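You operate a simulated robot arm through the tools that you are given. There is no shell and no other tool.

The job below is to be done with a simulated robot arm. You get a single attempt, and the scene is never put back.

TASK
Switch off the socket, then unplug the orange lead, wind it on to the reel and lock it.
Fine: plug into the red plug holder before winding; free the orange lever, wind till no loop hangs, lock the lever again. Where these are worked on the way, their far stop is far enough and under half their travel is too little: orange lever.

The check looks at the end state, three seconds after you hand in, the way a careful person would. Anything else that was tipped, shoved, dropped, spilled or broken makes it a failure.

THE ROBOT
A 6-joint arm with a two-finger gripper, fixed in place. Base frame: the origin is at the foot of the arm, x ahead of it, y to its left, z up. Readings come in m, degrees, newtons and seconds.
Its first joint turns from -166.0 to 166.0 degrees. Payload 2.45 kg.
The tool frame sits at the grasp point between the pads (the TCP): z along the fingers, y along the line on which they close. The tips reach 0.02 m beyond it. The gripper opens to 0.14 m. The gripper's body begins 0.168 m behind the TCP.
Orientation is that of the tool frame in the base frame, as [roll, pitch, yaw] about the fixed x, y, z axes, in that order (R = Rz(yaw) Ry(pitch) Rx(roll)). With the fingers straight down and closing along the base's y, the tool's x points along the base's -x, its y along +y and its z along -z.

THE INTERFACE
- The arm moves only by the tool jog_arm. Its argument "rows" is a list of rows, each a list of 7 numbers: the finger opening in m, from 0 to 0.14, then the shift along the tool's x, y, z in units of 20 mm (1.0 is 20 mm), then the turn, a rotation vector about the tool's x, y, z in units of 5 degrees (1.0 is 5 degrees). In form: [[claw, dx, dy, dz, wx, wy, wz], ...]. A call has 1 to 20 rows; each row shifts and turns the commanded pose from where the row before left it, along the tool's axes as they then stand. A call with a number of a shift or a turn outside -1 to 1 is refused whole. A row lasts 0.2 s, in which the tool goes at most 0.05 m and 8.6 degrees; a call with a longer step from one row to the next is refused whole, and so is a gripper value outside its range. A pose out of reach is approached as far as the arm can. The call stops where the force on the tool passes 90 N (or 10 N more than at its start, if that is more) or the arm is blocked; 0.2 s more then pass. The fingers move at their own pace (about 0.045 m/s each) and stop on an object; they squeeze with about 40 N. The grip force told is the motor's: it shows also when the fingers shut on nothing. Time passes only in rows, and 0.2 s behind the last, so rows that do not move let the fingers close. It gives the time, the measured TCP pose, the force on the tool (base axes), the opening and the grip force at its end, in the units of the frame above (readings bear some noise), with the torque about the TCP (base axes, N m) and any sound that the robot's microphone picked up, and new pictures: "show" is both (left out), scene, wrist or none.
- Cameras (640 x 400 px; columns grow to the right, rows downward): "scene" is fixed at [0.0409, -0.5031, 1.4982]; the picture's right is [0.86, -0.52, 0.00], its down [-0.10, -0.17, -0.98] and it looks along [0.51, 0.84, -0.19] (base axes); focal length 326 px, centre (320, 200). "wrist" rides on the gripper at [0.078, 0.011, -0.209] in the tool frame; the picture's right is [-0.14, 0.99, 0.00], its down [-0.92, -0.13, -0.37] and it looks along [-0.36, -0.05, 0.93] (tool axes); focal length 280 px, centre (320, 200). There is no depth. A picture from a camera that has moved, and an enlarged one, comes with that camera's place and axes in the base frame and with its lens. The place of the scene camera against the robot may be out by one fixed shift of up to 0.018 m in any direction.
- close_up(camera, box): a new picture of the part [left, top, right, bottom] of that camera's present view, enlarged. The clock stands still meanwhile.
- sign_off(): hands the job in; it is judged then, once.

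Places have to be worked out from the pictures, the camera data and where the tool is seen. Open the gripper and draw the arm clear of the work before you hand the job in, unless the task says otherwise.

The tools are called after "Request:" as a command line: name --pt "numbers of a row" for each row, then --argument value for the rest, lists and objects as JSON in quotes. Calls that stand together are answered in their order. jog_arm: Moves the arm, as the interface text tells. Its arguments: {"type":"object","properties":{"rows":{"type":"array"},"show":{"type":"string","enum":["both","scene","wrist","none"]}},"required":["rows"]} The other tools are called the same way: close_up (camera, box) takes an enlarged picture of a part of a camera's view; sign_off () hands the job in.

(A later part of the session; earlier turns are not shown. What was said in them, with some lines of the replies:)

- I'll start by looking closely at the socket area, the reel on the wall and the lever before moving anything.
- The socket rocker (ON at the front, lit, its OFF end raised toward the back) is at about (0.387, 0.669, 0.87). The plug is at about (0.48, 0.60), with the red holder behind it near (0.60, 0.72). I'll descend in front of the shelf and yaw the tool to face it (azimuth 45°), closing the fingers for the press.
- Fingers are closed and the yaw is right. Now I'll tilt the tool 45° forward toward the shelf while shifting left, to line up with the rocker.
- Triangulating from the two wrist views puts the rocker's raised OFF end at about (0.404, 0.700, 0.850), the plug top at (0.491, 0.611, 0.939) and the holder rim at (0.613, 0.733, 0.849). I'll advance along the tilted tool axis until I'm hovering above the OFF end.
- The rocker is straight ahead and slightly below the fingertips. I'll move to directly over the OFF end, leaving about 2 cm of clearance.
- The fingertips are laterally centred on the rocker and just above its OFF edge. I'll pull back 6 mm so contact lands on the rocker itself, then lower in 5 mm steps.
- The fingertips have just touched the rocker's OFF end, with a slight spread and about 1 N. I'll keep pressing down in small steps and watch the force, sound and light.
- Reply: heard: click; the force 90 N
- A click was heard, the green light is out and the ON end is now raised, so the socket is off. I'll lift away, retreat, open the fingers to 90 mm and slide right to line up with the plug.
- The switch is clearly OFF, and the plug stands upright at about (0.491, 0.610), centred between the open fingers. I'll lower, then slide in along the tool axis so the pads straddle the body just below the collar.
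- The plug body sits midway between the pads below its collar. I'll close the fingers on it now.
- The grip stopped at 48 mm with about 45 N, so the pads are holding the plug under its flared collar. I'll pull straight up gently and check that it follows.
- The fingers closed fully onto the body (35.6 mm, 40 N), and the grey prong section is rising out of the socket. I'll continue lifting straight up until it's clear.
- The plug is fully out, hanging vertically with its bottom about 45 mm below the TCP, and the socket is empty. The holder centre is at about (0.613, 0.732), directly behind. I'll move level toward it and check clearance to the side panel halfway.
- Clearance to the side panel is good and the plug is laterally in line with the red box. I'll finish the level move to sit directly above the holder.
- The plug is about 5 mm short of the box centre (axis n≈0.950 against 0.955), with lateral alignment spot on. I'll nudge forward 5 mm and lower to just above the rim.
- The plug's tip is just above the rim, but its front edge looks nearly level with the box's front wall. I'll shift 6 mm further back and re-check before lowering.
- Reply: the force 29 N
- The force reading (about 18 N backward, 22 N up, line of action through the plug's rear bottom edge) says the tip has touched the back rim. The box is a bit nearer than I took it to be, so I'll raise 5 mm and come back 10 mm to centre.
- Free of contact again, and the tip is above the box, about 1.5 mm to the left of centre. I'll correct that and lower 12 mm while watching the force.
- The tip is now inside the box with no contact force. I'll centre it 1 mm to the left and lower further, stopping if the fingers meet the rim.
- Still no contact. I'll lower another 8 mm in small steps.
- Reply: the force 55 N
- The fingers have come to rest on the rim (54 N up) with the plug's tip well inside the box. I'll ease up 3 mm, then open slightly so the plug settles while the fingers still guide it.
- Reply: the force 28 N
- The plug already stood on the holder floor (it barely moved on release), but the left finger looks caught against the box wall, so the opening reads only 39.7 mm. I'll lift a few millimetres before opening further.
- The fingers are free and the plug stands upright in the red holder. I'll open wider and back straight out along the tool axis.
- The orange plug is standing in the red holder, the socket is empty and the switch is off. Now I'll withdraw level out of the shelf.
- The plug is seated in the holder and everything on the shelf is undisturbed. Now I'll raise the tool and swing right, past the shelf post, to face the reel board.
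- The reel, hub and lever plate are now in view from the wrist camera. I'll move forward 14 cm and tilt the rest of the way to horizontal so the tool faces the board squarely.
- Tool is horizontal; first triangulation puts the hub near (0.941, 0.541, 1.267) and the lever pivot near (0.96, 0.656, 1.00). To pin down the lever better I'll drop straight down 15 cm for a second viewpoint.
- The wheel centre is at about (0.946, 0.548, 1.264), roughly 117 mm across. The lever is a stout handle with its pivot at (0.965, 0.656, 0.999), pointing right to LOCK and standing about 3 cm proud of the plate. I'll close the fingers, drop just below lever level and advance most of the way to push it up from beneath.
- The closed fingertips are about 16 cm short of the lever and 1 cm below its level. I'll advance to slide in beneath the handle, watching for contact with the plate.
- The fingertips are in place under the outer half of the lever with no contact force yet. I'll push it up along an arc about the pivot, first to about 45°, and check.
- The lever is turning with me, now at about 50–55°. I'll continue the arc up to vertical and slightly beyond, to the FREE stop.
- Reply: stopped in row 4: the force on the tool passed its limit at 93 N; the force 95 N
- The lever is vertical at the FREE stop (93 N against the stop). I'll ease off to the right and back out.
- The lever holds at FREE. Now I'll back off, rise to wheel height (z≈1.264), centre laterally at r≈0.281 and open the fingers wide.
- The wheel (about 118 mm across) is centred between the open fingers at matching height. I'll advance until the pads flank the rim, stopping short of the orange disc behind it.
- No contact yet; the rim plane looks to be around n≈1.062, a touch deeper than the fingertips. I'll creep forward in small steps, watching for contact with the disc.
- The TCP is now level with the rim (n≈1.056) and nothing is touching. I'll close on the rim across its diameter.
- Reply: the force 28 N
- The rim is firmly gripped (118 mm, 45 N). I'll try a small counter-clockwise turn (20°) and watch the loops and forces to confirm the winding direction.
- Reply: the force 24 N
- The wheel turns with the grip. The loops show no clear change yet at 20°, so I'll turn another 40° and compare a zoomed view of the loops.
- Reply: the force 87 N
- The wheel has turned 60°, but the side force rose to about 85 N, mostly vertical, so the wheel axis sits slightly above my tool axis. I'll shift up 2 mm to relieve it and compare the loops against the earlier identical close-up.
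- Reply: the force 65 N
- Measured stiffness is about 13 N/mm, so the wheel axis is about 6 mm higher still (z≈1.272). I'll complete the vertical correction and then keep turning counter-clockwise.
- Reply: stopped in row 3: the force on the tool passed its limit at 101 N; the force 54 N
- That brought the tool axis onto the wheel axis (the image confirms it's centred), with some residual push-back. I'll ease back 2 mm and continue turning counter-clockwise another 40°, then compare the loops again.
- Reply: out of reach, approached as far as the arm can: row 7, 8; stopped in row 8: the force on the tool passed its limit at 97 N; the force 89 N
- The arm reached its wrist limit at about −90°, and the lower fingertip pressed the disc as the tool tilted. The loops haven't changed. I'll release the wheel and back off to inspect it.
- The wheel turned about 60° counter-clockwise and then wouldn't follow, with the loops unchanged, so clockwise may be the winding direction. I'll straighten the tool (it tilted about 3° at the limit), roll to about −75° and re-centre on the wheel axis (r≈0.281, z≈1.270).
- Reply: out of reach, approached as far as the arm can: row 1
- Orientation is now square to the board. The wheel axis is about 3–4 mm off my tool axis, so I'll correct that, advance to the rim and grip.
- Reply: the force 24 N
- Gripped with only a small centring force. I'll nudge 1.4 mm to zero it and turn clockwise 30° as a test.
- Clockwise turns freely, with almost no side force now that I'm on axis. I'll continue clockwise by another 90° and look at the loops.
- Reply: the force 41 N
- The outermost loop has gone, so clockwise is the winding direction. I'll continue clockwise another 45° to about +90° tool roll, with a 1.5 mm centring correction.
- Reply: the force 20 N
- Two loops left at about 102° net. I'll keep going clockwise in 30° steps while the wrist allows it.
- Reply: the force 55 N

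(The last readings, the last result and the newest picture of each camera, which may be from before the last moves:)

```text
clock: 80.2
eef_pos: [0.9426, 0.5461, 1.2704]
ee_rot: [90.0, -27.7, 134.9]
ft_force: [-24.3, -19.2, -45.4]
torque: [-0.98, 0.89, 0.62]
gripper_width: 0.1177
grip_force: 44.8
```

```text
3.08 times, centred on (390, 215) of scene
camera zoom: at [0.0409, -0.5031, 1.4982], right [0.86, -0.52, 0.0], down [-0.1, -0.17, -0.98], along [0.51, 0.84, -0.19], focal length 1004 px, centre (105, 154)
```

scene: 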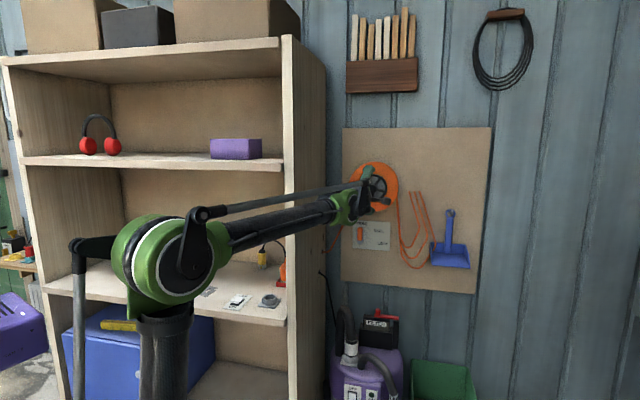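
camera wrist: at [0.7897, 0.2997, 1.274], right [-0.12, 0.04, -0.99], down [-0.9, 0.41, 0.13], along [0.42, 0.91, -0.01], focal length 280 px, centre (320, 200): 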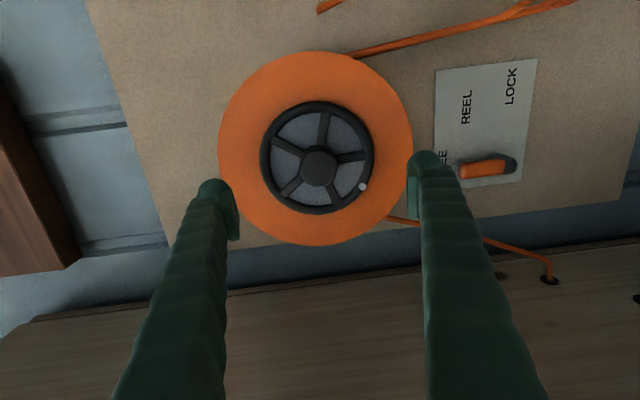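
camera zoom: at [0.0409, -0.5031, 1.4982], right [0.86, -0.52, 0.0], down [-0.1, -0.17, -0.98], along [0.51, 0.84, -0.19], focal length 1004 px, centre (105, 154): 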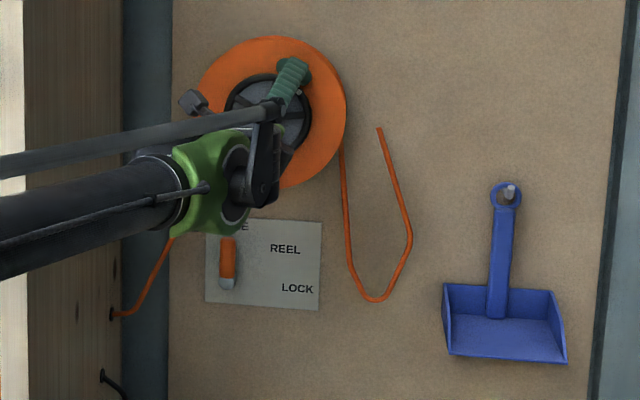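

Only one loop left at about 132° net. I'll apply a 2 mm centring correction and go on clockwise another 30°.

Request:
jog_arm --pt "0.09 0 -0.1 0 0 0 0.5" --pt "0.09 0 0 0 0 0 1" --pt "0.09 0 0 0 0 0 1" --pt "0.09 0 0 0 0 0 1" --pt "0.09 0 0 0 0 0 1" --pt "0.09 0 0 0 0 0 1" --pt "0.09 0 0 0 0 0 0.5" --show "none"

Request:
close_up --camera "scene" --box '[330, 150, 450, 280]'

Request:
close_up --camera "wrist" --box '[200, 60, 440, 260]'

```text
clock: 81.8
eef_pos: [0.9425, 0.5472, 1.269]
ee_rot: [89.8, -57.9, 134.9]
ft_force: [28.1, 6.3, 33.7]
torque: [-0.25, 0.27, 0.48]
gripper_width: 0.1176
grip_force: 44.9
```

```text
3.08 times, centred on (390, 215) of scene
camera zoom: at [0.0409, -0.5031, 1.4982], right [0.86, -0.52, 0.0], down [-0.1, -0.17, -0.98], along [0.51, 0.84, -0.19], focal length 1004 px, centre (105, 154)
```

zoom: 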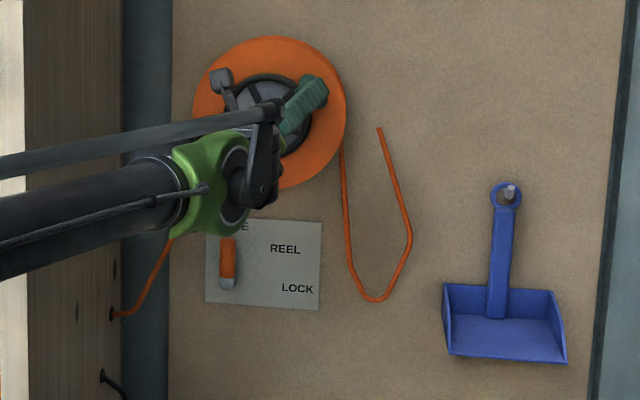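

```text
2.00 times, centred on (320, 160) of wrist
camera zoom: at [0.773, 0.4205, 1.3403], right [0.64, -0.65, 0.41], down [0.01, -0.53, -0.85], along [0.77, 0.55, -0.34], focal length 561 px, centre (320, 280)
```

zoom: 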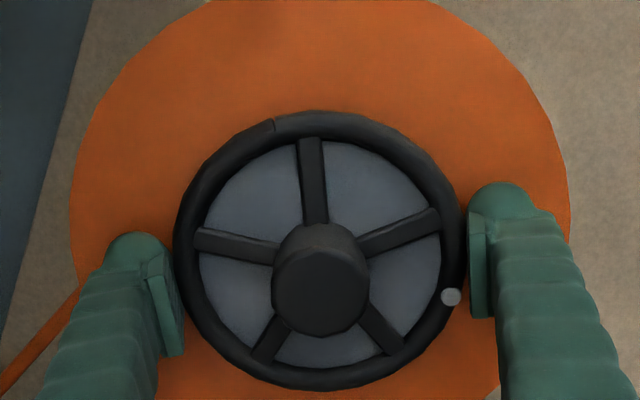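

Net is about 162°, one loop remains and the wrist still has room. Another 30° clockwise.

Request:
jog_arm --pt "0.09 0 0.05 0 0 0 0.5" --pt "0.09 0 0 0 0 0 1" --pt "0.09 0 0 0 0 0 1" --pt "0.09 0 0 0 0 0 1" --pt "0.09 0 0 0 0 0 1" --pt "0.09 0 0 0 0 0 1" --pt "0.09 0 0 0 0 0 0.5" --show "none"

Request:
close_up --camera "scene" --box '[330, 150, 450, 280]'

Request:
close_up --camera "wrist" --box '[200, 60, 440, 260]'

```text
clock: 83.4
eef_pos: [0.9425, 0.5455, 1.2694]
ee_rot: [89.8, -87.7, 135.1]
ft_force: [-5.8, -1.0, -6.9]
torque: [-0.08, 0.06, -0.64]
gripper_width: 0.1177
grip_force: 45.3
```

```text
3.08 times, centred on (390, 215) of scene
camera zoom: at [0.0409, -0.5031, 1.4982], right [0.86, -0.52, 0.0], down [-0.1, -0.17, -0.98], along [0.51, 0.84, -0.19], focal length 1004 px, centre (105, 154)
```

zoom: 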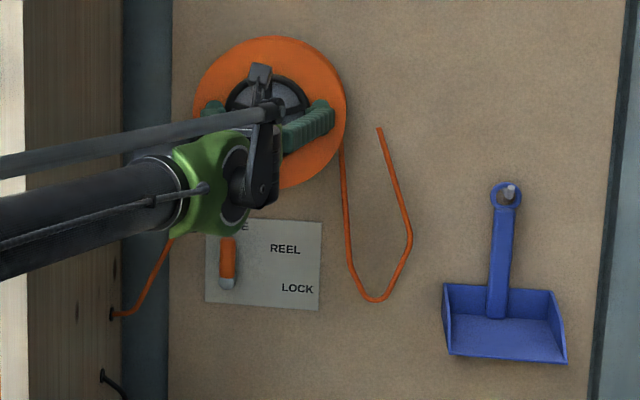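

```text
2.00 times, centred on (320, 160) of wrist
camera zoom: at [0.8014, 0.3918, 1.3469], right [0.7, -0.7, -0.1], down [-0.32, -0.2, -0.93], along [0.63, 0.68, -0.37], focal length 561 px, centre (320, 280)
```

zoom: 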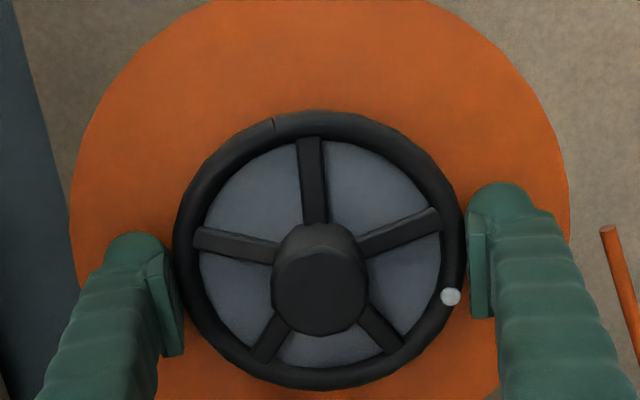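

Net is about 192° and one loop still hangs. I'll continue clockwise 30° more.

Request:
jog_arm --pt "0.09 0 0 0 0 0 1" --pt "0.09 0 0 0 0 0 1" --pt "0.09 0 0 0 0 0 1" --pt "0.09 0 0 0 0 0 1" --pt "0.09 0 0 0 0 0 1" --pt "0.09 0 0 0 0 0 1" --show "none"

Request:
close_up --camera "scene" --box '[330, 150, 450, 280]'

Request:
close_up --camera "wrist" --box '[200, 60, 440, 260]'

```text
clock: 84.8
eef_pos: [0.9424, 0.5471, 1.2692]
ee_rot: [-89.9, -62.3, -45.2]
ft_force: [0.6, 10.3, 8.5]
torque: [0.05, -0.06, 0.84]
gripper_width: 0.1173
grip_force: 45.0
```

```text
3.08 times, centred on (390, 215) of scene
camera zoom: at [0.0409, -0.5031, 1.4982], right [0.86, -0.52, 0.0], down [-0.1, -0.17, -0.98], along [0.51, 0.84, -0.19], focal length 1004 px, centre (105, 154)
```

zoom: 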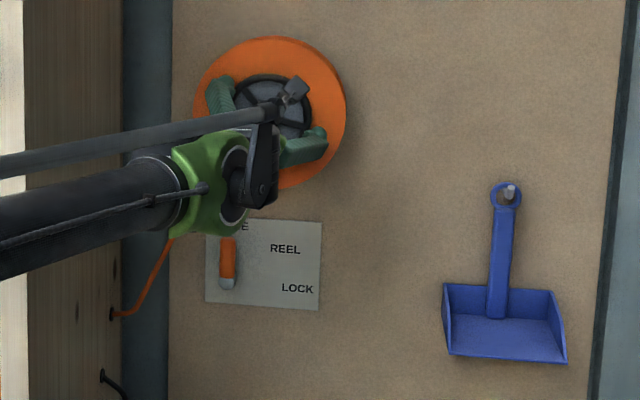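

```text
2.00 times, centred on (320, 160) of wrist
camera zoom: at [0.828, 0.3651, 1.3325], right [0.57, -0.57, -0.58], down [-0.64, 0.12, -0.76], along [0.51, 0.81, -0.3], focal length 561 px, centre (320, 280)
```

zoom: 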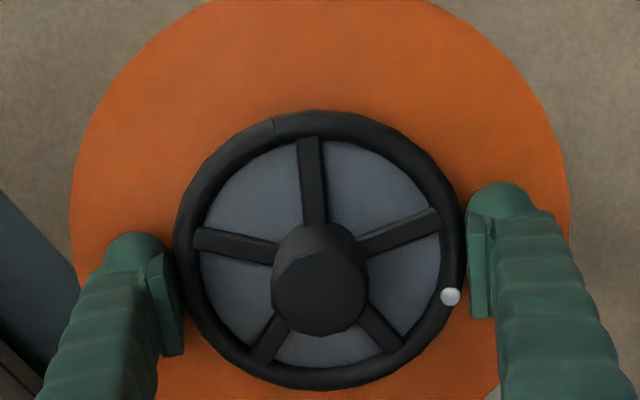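

All loops are gone at about 220° net. I'll add 10° of margin, watching the torque so as not to overdrive it.

Request:
jog_arm --pt "0.09 0 0 0 0 0 1" --pt "0.09 0 0 0 0 0 1" --pt "0.09 0 0 0 0 0 0" --show "none"

Request:
close_up --camera "scene" --box '[330, 150, 450, 280]'

Request:
close_up --camera "scene" --box '[225, 230, 305, 310]'

Request:
close_up --camera "wrist" --box '[200, 60, 440, 260]'

```text
clock: 85.6
eef_pos: [0.941, 0.5465, 1.2685]
ee_rot: [-89.9, -52.3, -45.2]
ft_force: [8.6, 17.2, 32.9]
torque: [-0.15, 0.14, -0.46]
gripper_width: 0.1175
grip_force: 45.3
```

```text
3.08 times, centred on (390, 215) of scene
camera zoom: at [0.0409, -0.5031, 1.4982], right [0.86, -0.52, 0.0], down [-0.1, -0.17, -0.98], along [0.51, 0.84, -0.19], focal length 1004 px, centre (105, 154)
```

zoom: 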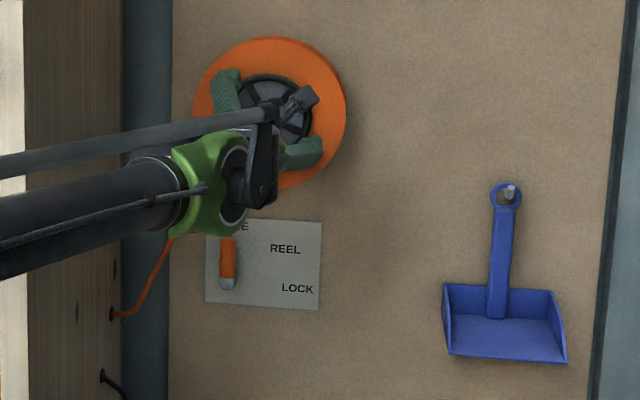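

```text
5.00 times, centred on (265, 270) of scene
camera zoom: at [0.0409, -0.5031, 1.4982], right [0.86, -0.52, 0.0], down [-0.1, -0.17, -0.98], along [0.51, 0.84, -0.19], focal length 1632 px, centre (595, -150)
```

zoom: 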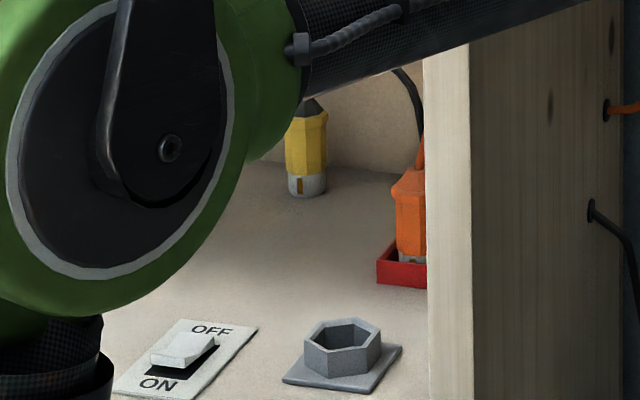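

```text
2.00 times, centred on (320, 160) of wrist
camera zoom: at [0.8352, 0.3578, 1.3235], right [0.5, -0.49, -0.71], down [-0.73, 0.21, -0.65], along [0.47, 0.84, -0.26], focal length 561 px, centre (320, 280)
```

zoom: 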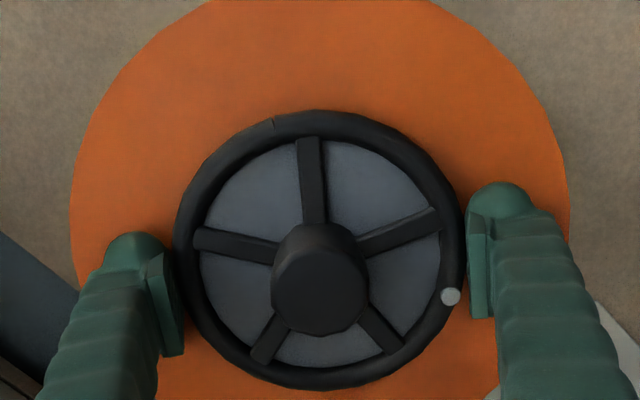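

No loops hang and the plug is still in its holder. I'll release the wheel and back straight off, checking that the reel doesn't unwind.

Request:
jog_arm --pt "0.138 0 0 0 0 0 0" --pt "0.138 0 0 0 0 0 0" --pt "0.138 0 0 0 0 0 0" --pt "0.138 0 0 -0.5 0 0 0" --pt "0.138 0 0 -1 0 0 0" --pt "0.138 0 0 -1 0 0 0" --pt "0.138 0 0 -1 0 0 0" --pt "0.138 0 0 -1 0 0 0" --pt "0.138 0 0 -1 0 0 0" --pt "0.138 0 0 -1 0 0 0" --show "both"

Request:
close_up --camera "scene" --box '[330, 150, 450, 280]'

```text
clock: 87.8
eef_pos: [0.8492, 0.4539, 1.2684]
ee_rot: [-90.0, -52.4, -45.1]
ft_force: [0.1, 0.0, -0.2]
torque: [0.01, -0.01, 0.0]
gripper_width: 0.1382
grip_force: 0.1
camera wrist: at [0.7428, 0.2662, 1.3225], right [0.5, -0.5, -0.71], down [-0.73, 0.21, -0.65], along [0.47, 0.84, -0.26], focal length 280 px, centre (320, 200)
```

scene: 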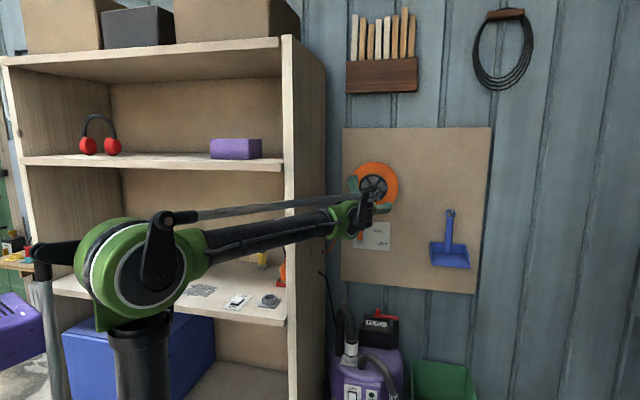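
wrist: 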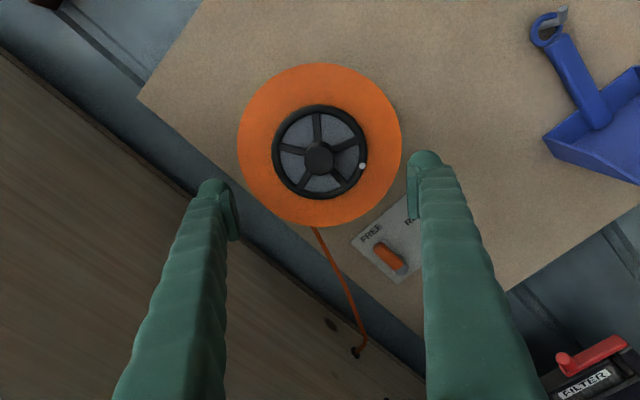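

```text
3.08 times, centred on (390, 215) of scene
camera zoom: at [0.0409, -0.5031, 1.4982], right [0.86, -0.52, 0.0], down [-0.1, -0.17, -0.98], along [0.51, 0.84, -0.19], focal length 1004 px, centre (105, 154)
```

zoom: 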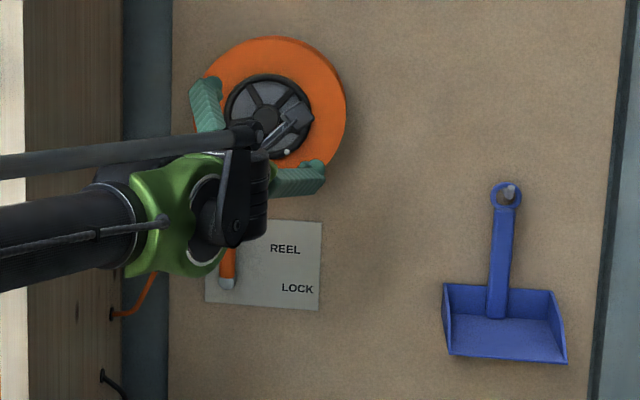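

The loops stay wound and the lever is still at FREE. Next I'll close the fingers, roll to camera-on-top and move down to the left of the upright lever, ready to push it back to LOCK.

Request:
jog_arm --pt "0.138 0 0 -1 0 0 -1" --pt "0.138 0 0 -1 0 0 -1" --pt "0 0 0 0 0 0 -1" --pt "0 0 0 0 0 0 -1" --pt "0 0 0 0 0 0 -1" --pt "0 0 0 0 0 0 -1" --pt "0 0 0 0 0 0 -1" --pt "0 0 0 0 0 0 -0.52" --pt "0 -0.935 -0.477 0 0 0 0" --pt "0 -0.935 -0.477 0 0 0 0" --pt "0 -0.935 -0.477 0 0 0 0" --pt "0 -0.935 -0.477 0 0 0 0" --pt "0 -0.935 -0.477 0 0 0 0" --pt "0 -0.935 -0.477 0 0 0 0" --pt "0 -0.935 -0.477 0 0 0 0" --pt "0 -0.935 -0.477 0 0 0 0" --pt "0 -0.935 -0.477 0 0 0 0" --pt "0 -0.935 -0.477 0 0 0 0" --pt "0 -0.935 -0.477 0 0 0 0" --pt "0 -0.935 -0.477 0 0 0 0" --show "both"

Request:
close_up --camera "wrist" --box '[220, 60, 440, 220]'

Request:
close_up --camera "scene" --box '[320, 190, 430, 280]'

```text
clock: 92.0
eef_pos: [0.7407, 0.5084, 1.0432]
ee_rot: [137.5, -90.0, 87.5]
ft_force: [0.9, 0.0, 0.2]
torque: [0.02, -0.03, 0.01]
gripper_width: 0.0001
grip_force: 29.4
camera wrist: at [0.6017, 0.3511, 1.1207], right [0.7, -0.7, -0.14], down [-0.35, -0.17, -0.92], along [0.62, 0.69, -0.36], focal length 280 px, centre (320, 200)
```

scene: 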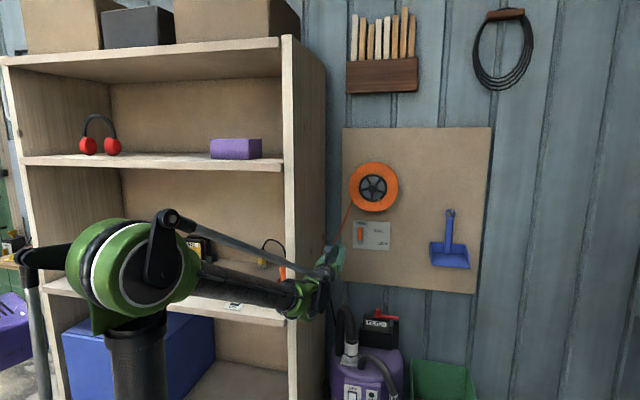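
wrist: 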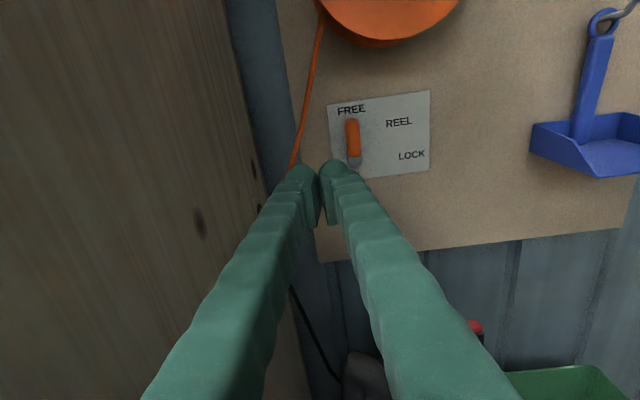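

```text
2.50 times, centred on (330, 140) of wrist
camera zoom: at [0.6017, 0.3511, 1.1207], right [0.7, -0.7, -0.14], down [-0.35, -0.17, -0.92], along [0.62, 0.69, -0.36], focal length 701 px, centre (295, 350)
```

zoom: 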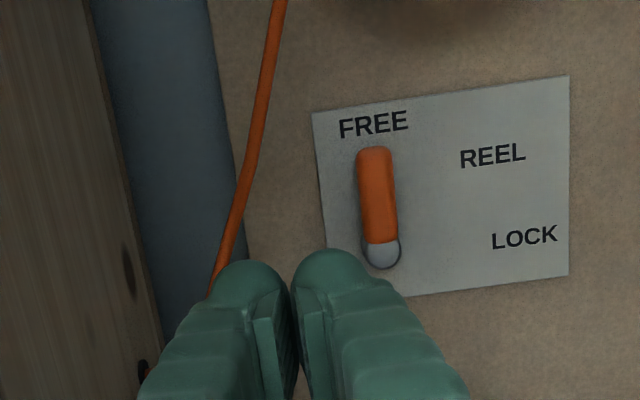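

```text
4.44 times, centred on (375, 235) of scene
camera zoom: at [0.0409, -0.5031, 1.4982], right [0.86, -0.52, 0.0], down [-0.1, -0.17, -0.98], along [0.51, 0.84, -0.19], focal length 1451 px, centre (76, 44)
```

zoom: 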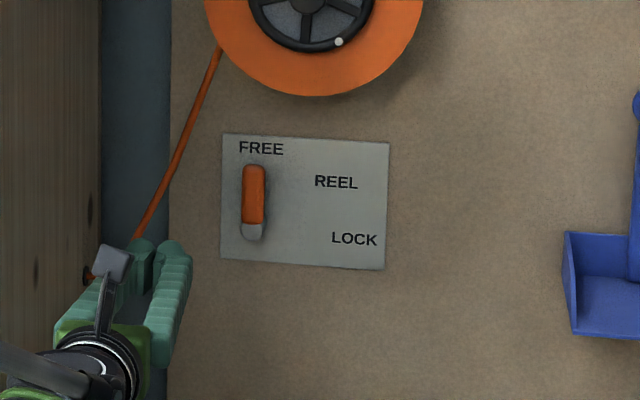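

The lever is upright at r≈0.221, z 0.998–1.069; my fingertips are left of it and clear of the lead. I'll advance to lever depth just left of it.

Request:
jog_arm --pt "0 0 0.285 1 0 0 0" --pt "0 0 0 1 0 0 0" --pt "0 0 0 1 0 0 0" --pt "0 0 0 1 0 0 0" --pt "0 0 0 1 0 0 0" --pt "0 0 0 1 0 0 0" --pt "0 0 0 1 0 0 0" --pt "0 0 0 1 0 0 0" --pt "0 0 0 1 0 0 0" --pt "0 0 0 1 0 0 0" --pt "0 0 0 1 0 0 0" --pt "0 0 0 1 0 0 0" --pt "0 0 0 0.9 0 0 0" --show "both"

Request:
close_up --camera "wrist" --box '[220, 60, 440, 220]'

Request:
close_up --camera "scene" --box '[320, 190, 430, 280]'

```text
clock: 94.8
eef_pos: [0.9275, 0.6881, 1.0444]
ee_rot: [-43.8, -89.9, -91.2]
ft_force: [0.0, 1.2, 0.6]
torque: [-0.01, 0.01, 0.01]
gripper_width: 0.0
grip_force: 29.5
camera wrist: at [0.7895, 0.5305, 1.1219], right [0.7, -0.7, -0.14], down [-0.35, -0.17, -0.92], along [0.62, 0.69, -0.36], focal length 280 px, centre (320, 200)
```

scene: 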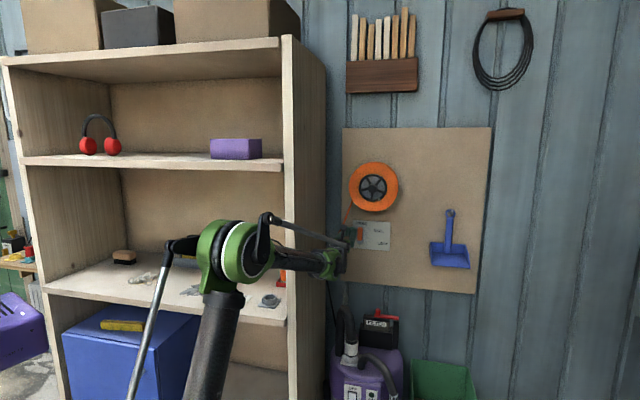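
wrist: 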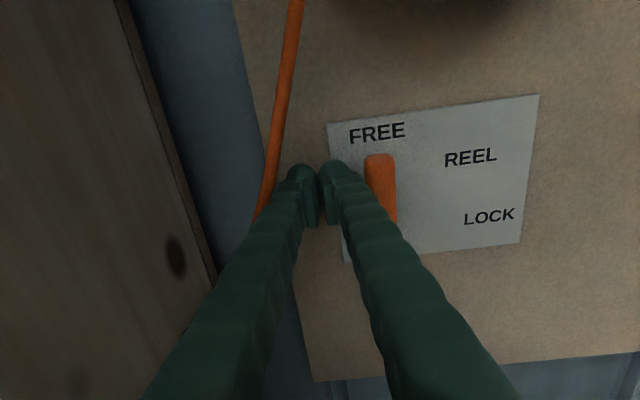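

```text
2.50 times, centred on (330, 140) of wrist
camera zoom: at [0.7895, 0.5305, 1.1219], right [0.7, -0.7, -0.14], down [-0.35, -0.17, -0.92], along [0.62, 0.69, -0.36], focal length 701 px, centre (295, 350)
```

zoom: 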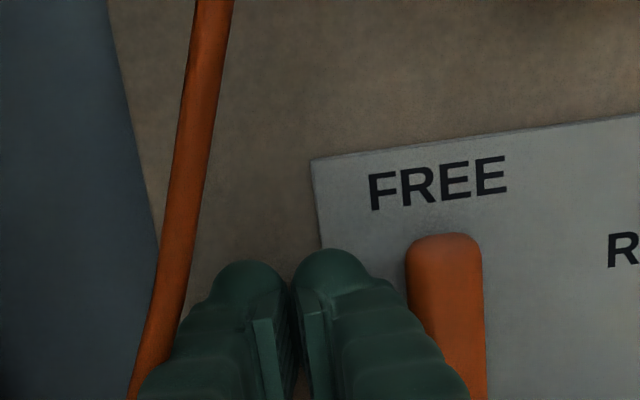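

```text
4.44 times, centred on (375, 235) of scene
camera zoom: at [0.0409, -0.5031, 1.4982], right [0.86, -0.52, 0.0], down [-0.1, -0.17, -0.98], along [0.51, 0.84, -0.19], focal length 1451 px, centre (76, 44)
```

zoom: 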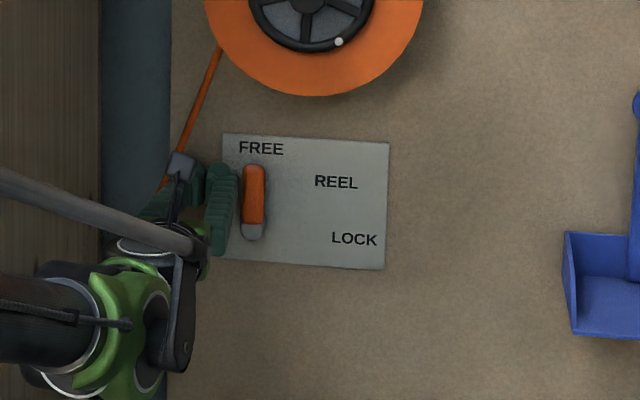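

The fingertips sit just left of the upright handle at the right depth. I'll push it right along the arc, to about 45° first.

Request:
jog_arm --pt "0 -0.07 0.635 0 0 0 0" --pt "0 0.435 0.57 0 0 0 0" --pt "0 0.265 0.725 0 0 0 0" --pt "0 0.06 0.775 0 0 0 0" --show "none"

Request:
close_up --camera "scene" --box '[320, 190, 430, 280]'

Request:
close_up --camera "wrist" --box '[220, 60, 440, 220]'

```text
clock: 95.8
eef_pos: [0.9685, 0.6456, 1.058]
ee_rot: [-52.7, -90.0, -82.4]
ft_force: [-0.2, 0.0, 0.4]
torque: [-0.03, 0.0, -0.03]
gripper_width: 0.0
grip_force: 29.6
```

```text
4.44 times, centred on (375, 235) of scene
camera zoom: at [0.0409, -0.5031, 1.4982], right [0.86, -0.52, 0.0], down [-0.1, -0.17, -0.98], along [0.51, 0.84, -0.19], focal length 1451 px, centre (76, 44)
```

zoom: 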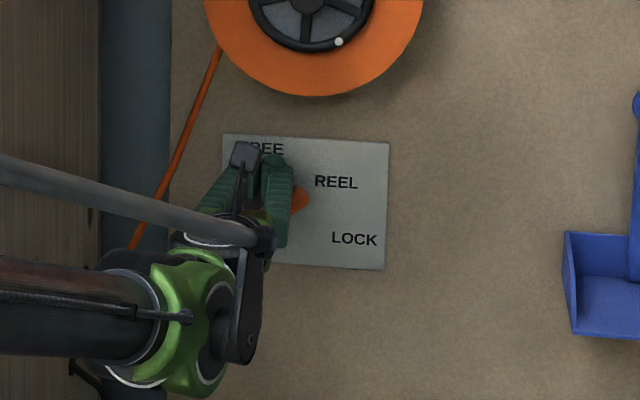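

```text
2.50 times, centred on (330, 140) of wrist
camera zoom: at [0.829, 0.4893, 1.135], right [0.7, -0.7, -0.14], down [-0.35, -0.17, -0.92], along [0.62, 0.69, -0.36], focal length 701 px, centre (295, 350)
```

zoom: 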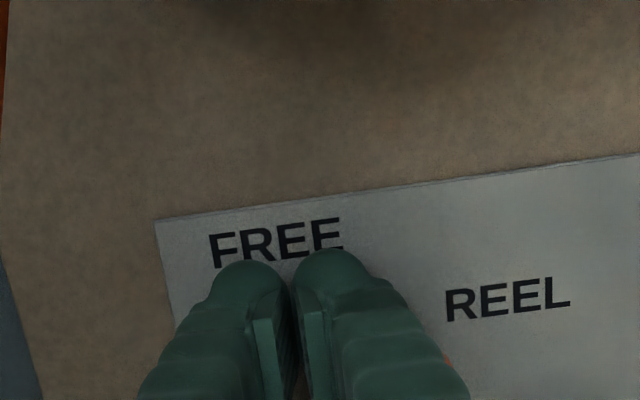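

The handle is swinging over with the fingers. I'll continue the arc down toward LOCK.

Request:
jog_arm --pt "0 -0.22 0.815 0 0 0 0" --pt "0 -0.545 0.745 0 0 0 0" --pt "0 -0.72 0.52 0 0 0 0" --show "none"

Request:
close_up --camera "scene" --box '[320, 190, 430, 280]'

Request:
close_up --camera "wrist" --box '[220, 60, 440, 220]'

```text
clock: 96.6
eef_pos: [0.993, 0.6171, 1.0309]
ee_rot: [-33.8, -89.9, -101.0]
ft_force: [7.6, 13.2, 39.5]
torque: [0.64, -0.25, -0.07]
gripper_width: 0.0059
grip_force: 29.6
```

```text
4.44 times, centred on (375, 235) of scene
camera zoom: at [0.0409, -0.5031, 1.4982], right [0.86, -0.52, 0.0], down [-0.1, -0.17, -0.98], along [0.51, 0.84, -0.19], focal length 1451 px, centre (76, 44)
```

zoom: 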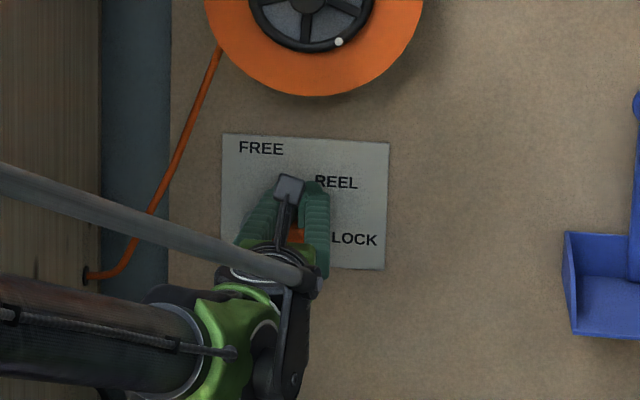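

```text
2.50 times, centred on (330, 140) of wrist
camera zoom: at [0.8551, 0.4597, 1.1087], right [0.7, -0.7, -0.14], down [-0.35, -0.17, -0.92], along [0.62, 0.69, -0.36], focal length 701 px, centre (295, 350)
```

zoom: 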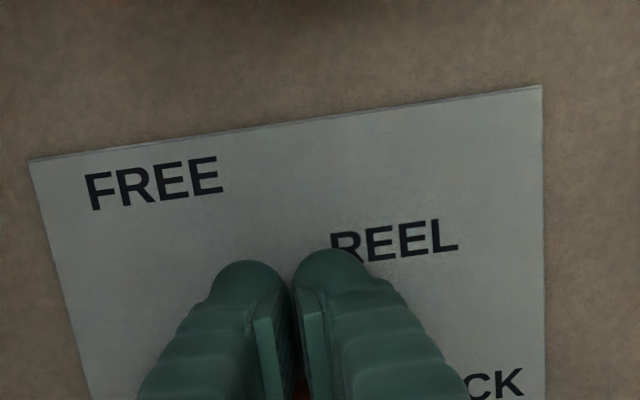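

There's now about 40 N of upward reaction, consistent with the lever reaching its LOCK stop. I'll press 2 mm more to be sure, then lift off and look.

Request:
jog_arm --pt "0 -0.1 0 0 0 0 0" --pt "0 0 0 0 0 0 0" --show "none"

```text
clock: 97.2
eef_pos: [0.9926, 0.614, 1.031]
ee_rot: [-9.6, -89.8, -125.4]
ft_force: [16.6, 27.0, 81.5]
torque: [1.62, -0.4, -0.17]
gripper_width: 0.006
grip_force: 29.2
```

The reaction rose to 82 N with no further motion, so the lever is hard against its stop. I'll lift off and retreat from the board.

Request:
jog_arm --pt "0 0.4 0 0 0 0 0" --pt "0 0.6 0 0 0 0 0" --pt "0 0 0 -1 0 0 0" --pt "0 0 0 -1 0 0 0" --pt "0 0 0 -1 0 0 0" --pt "0 0 0 -1 0 0 0" --pt "0 0 0 -1 0 0 0" --pt "0 0 0 -1 0 0 0" --pt "0 0 0 -1 0 0 0" --pt "0 0 0 -1 0 0 0" --pt "0 0 0 -1 0 0 0" --pt "0 0 0 -1 0 0 0" --pt "0 0 0 -1 0 0 0" --pt "0 0 0 -1 0 0 0" --show "both"

Request:
close_up --camera "scene" --box '[320, 150, 430, 270]'

Request:
close_up --camera "wrist" --box '[220, 40, 440, 220]'

```text
clock: 100.2
eef_pos: [0.8239, 0.4456, 1.0478]
ee_rot: [-57.5, -90.0, -77.7]
ft_force: [0.1, -0.1, 0.1]
torque: [-0.01, 0.02, 0.0]
gripper_width: 0.0
grip_force: 28.8
camera wrist: at [0.6863, 0.289, 1.1251], right [0.7, -0.7, -0.14], down [-0.35, -0.17, -0.92], along [0.62, 0.69, -0.36], focal length 280 px, centre (320, 200)
```

scene: 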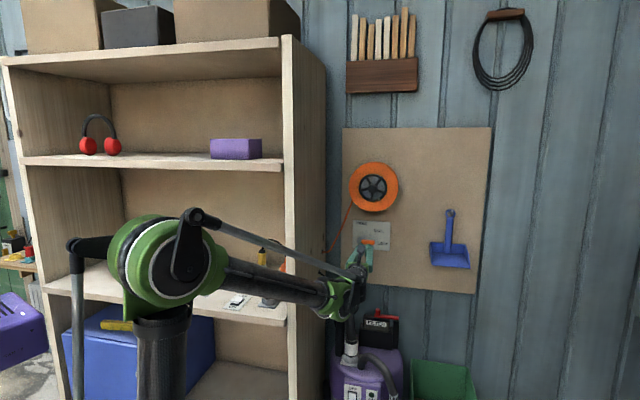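
wrist: 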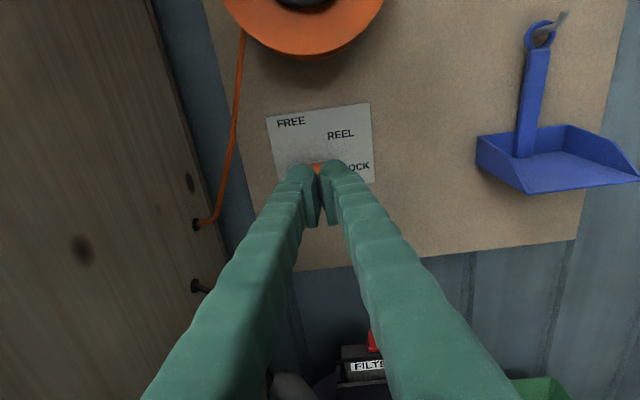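

```text
3.33 times, centred on (375, 210) of scene
camera zoom: at [0.0409, -0.5031, 1.4982], right [0.86, -0.52, 0.0], down [-0.1, -0.17, -0.98], along [0.51, 0.84, -0.19], focal length 1088 px, centre (137, 167)
```

zoom: 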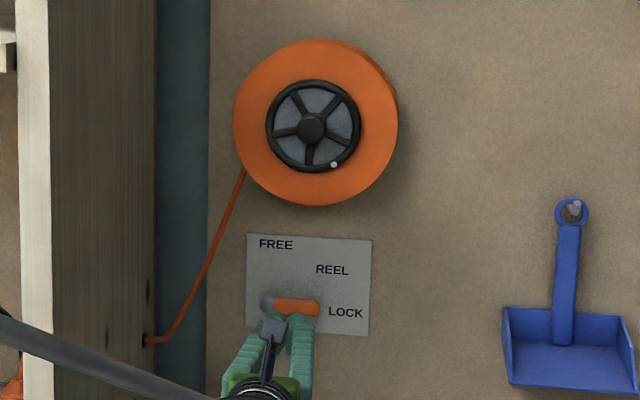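

```text
2.22 times, centred on (330, 130) of wrist
camera zoom: at [0.6863, 0.289, 1.1251], right [0.7, -0.7, -0.14], down [-0.35, -0.17, -0.92], along [0.62, 0.69, -0.36], focal length 623 px, centre (298, 356)
```

zoom: 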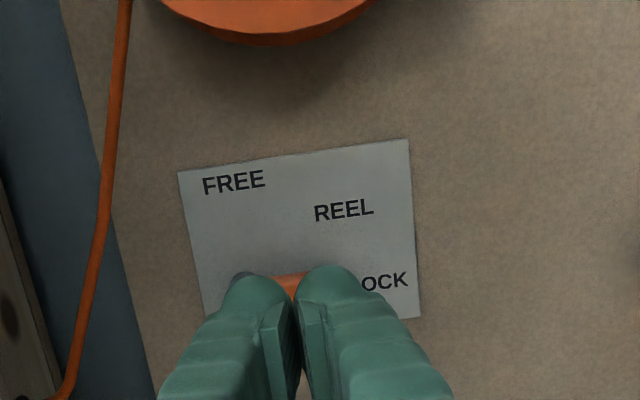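

The lever is back horizontal at LOCK, no loops hang and the dustpan is untouched. I'll open the gripper, draw further back and do a last check of everything.

Request:
jog_arm --pt "0.1 0 0 -1 0 0 0" --pt "0.1 0 0 -1 0 0 0" --pt "0.1 0 0 -1 0 0 0" --pt "0.1 0 0 -1 0 0 0" --pt "0.1 0 0 -1 0 0 0" --pt "0.1 0.5 0 -1 0 0 0" --pt "0.1 0.5 0 -1 0 0 0" --pt "0.1 0.5 0 -1 0 0 0" --pt "0.1 0.5 0.5 0 0 0 0" --pt "0.1 0.5 0.5 0 0 0 0" --pt "0.1 0 0 0 0 0 0" --show "both"

Request:
close_up --camera "scene" --box '[325, 150, 445, 280]'

Request:
close_up --camera "scene" --box '[220, 230, 310, 320]'

```text
clock: 102.6
eef_pos: [0.726, 0.3196, 1.0977]
ee_rot: [138.3, -90.0, 86.7]
ft_force: [0.2, 0.7, -0.5]
torque: [-0.01, -0.03, 0.02]
gripper_width: 0.1001
grip_force: 0.0
camera wrist: at [0.5875, 0.1623, 1.1737], right [0.7, -0.7, -0.14], down [-0.35, -0.17, -0.92], along [0.62, 0.69, -0.36], focal length 280 px, centre (320, 200)
```

scene: 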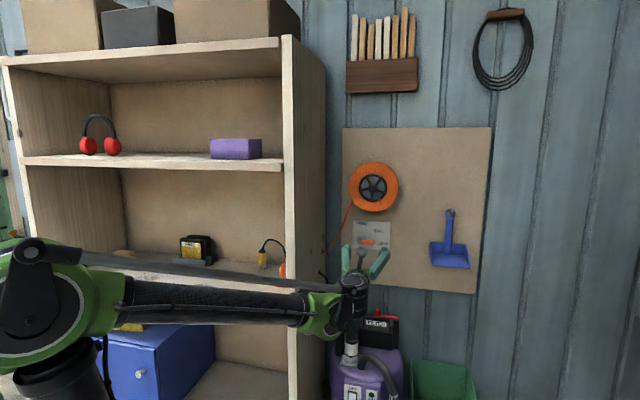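
wrist: 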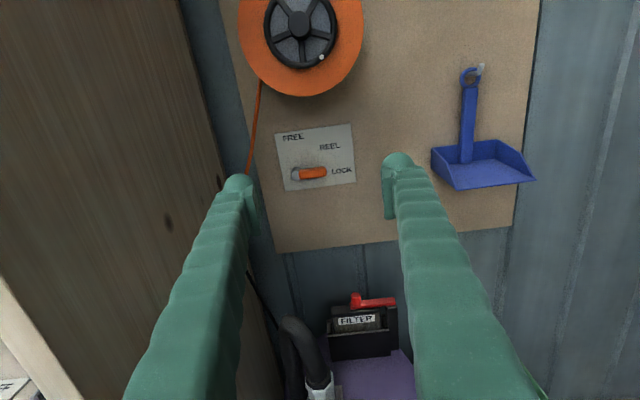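

```text
3.08 times, centred on (385, 215) of scene
camera zoom: at [0.0409, -0.5031, 1.4982], right [0.86, -0.52, 0.0], down [-0.1, -0.17, -0.98], along [0.51, 0.84, -0.19], focal length 1004 px, centre (120, 154)
```

zoom: 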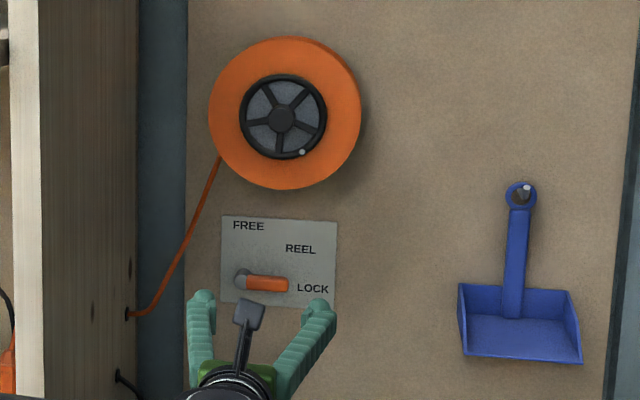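

```text
4.44 times, centred on (265, 275) of scene
camera zoom: at [0.0409, -0.5031, 1.4982], right [0.86, -0.52, 0.0], down [-0.1, -0.17, -0.98], along [0.51, 0.84, -0.19], focal length 1451 px, centre (564, -133)
```

zoom: 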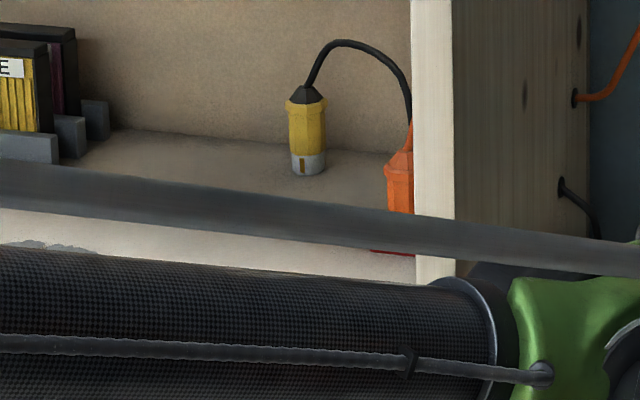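

The last views show the lever at LOCK, the reel fully wound with no loops, and the orange plug upright in the red holder. The switch was OFF and the socket empty when last in clear view, before the arm moved in front of them. The dustpan and other items are untouched, and the gripper is open and clear, so I'm handing in.

Request:
sign_off

```text
The job is handed in.
```

The job is done and handed in; the result of the check has not come back.

- **Socket:** switched off. It clicked and the green light went out.
- **Plug:** pulled from the socket and standing upright in the red holder before any winding.
- **Lever and reel:** I pushed the orange lever to its FREE stop and wound the reel clockwise until all three loops were gone. I then pushed the lever back to its LOCK stop, where it sits level as at the start.
- **Wrong turn first:** I turned the reel about 60° the wrong way before finding the winding direction. During that test a fingertip pressed against the orange disc. In the later pictures the loops stayed wound and nothing looked damaged.
- **Plug holder contact:** while lowering the plug, its tip touched the back rim of the holder, and I pressed it down with about 54 N before releasing. The holder did not appear to move.

The gripper is open and the arm is back from the board. At the end the arm hid the switch and socket, so I last saw them off and empty about 17 seconds of arm time before handing in. In the last pictures nothing else had been moved.
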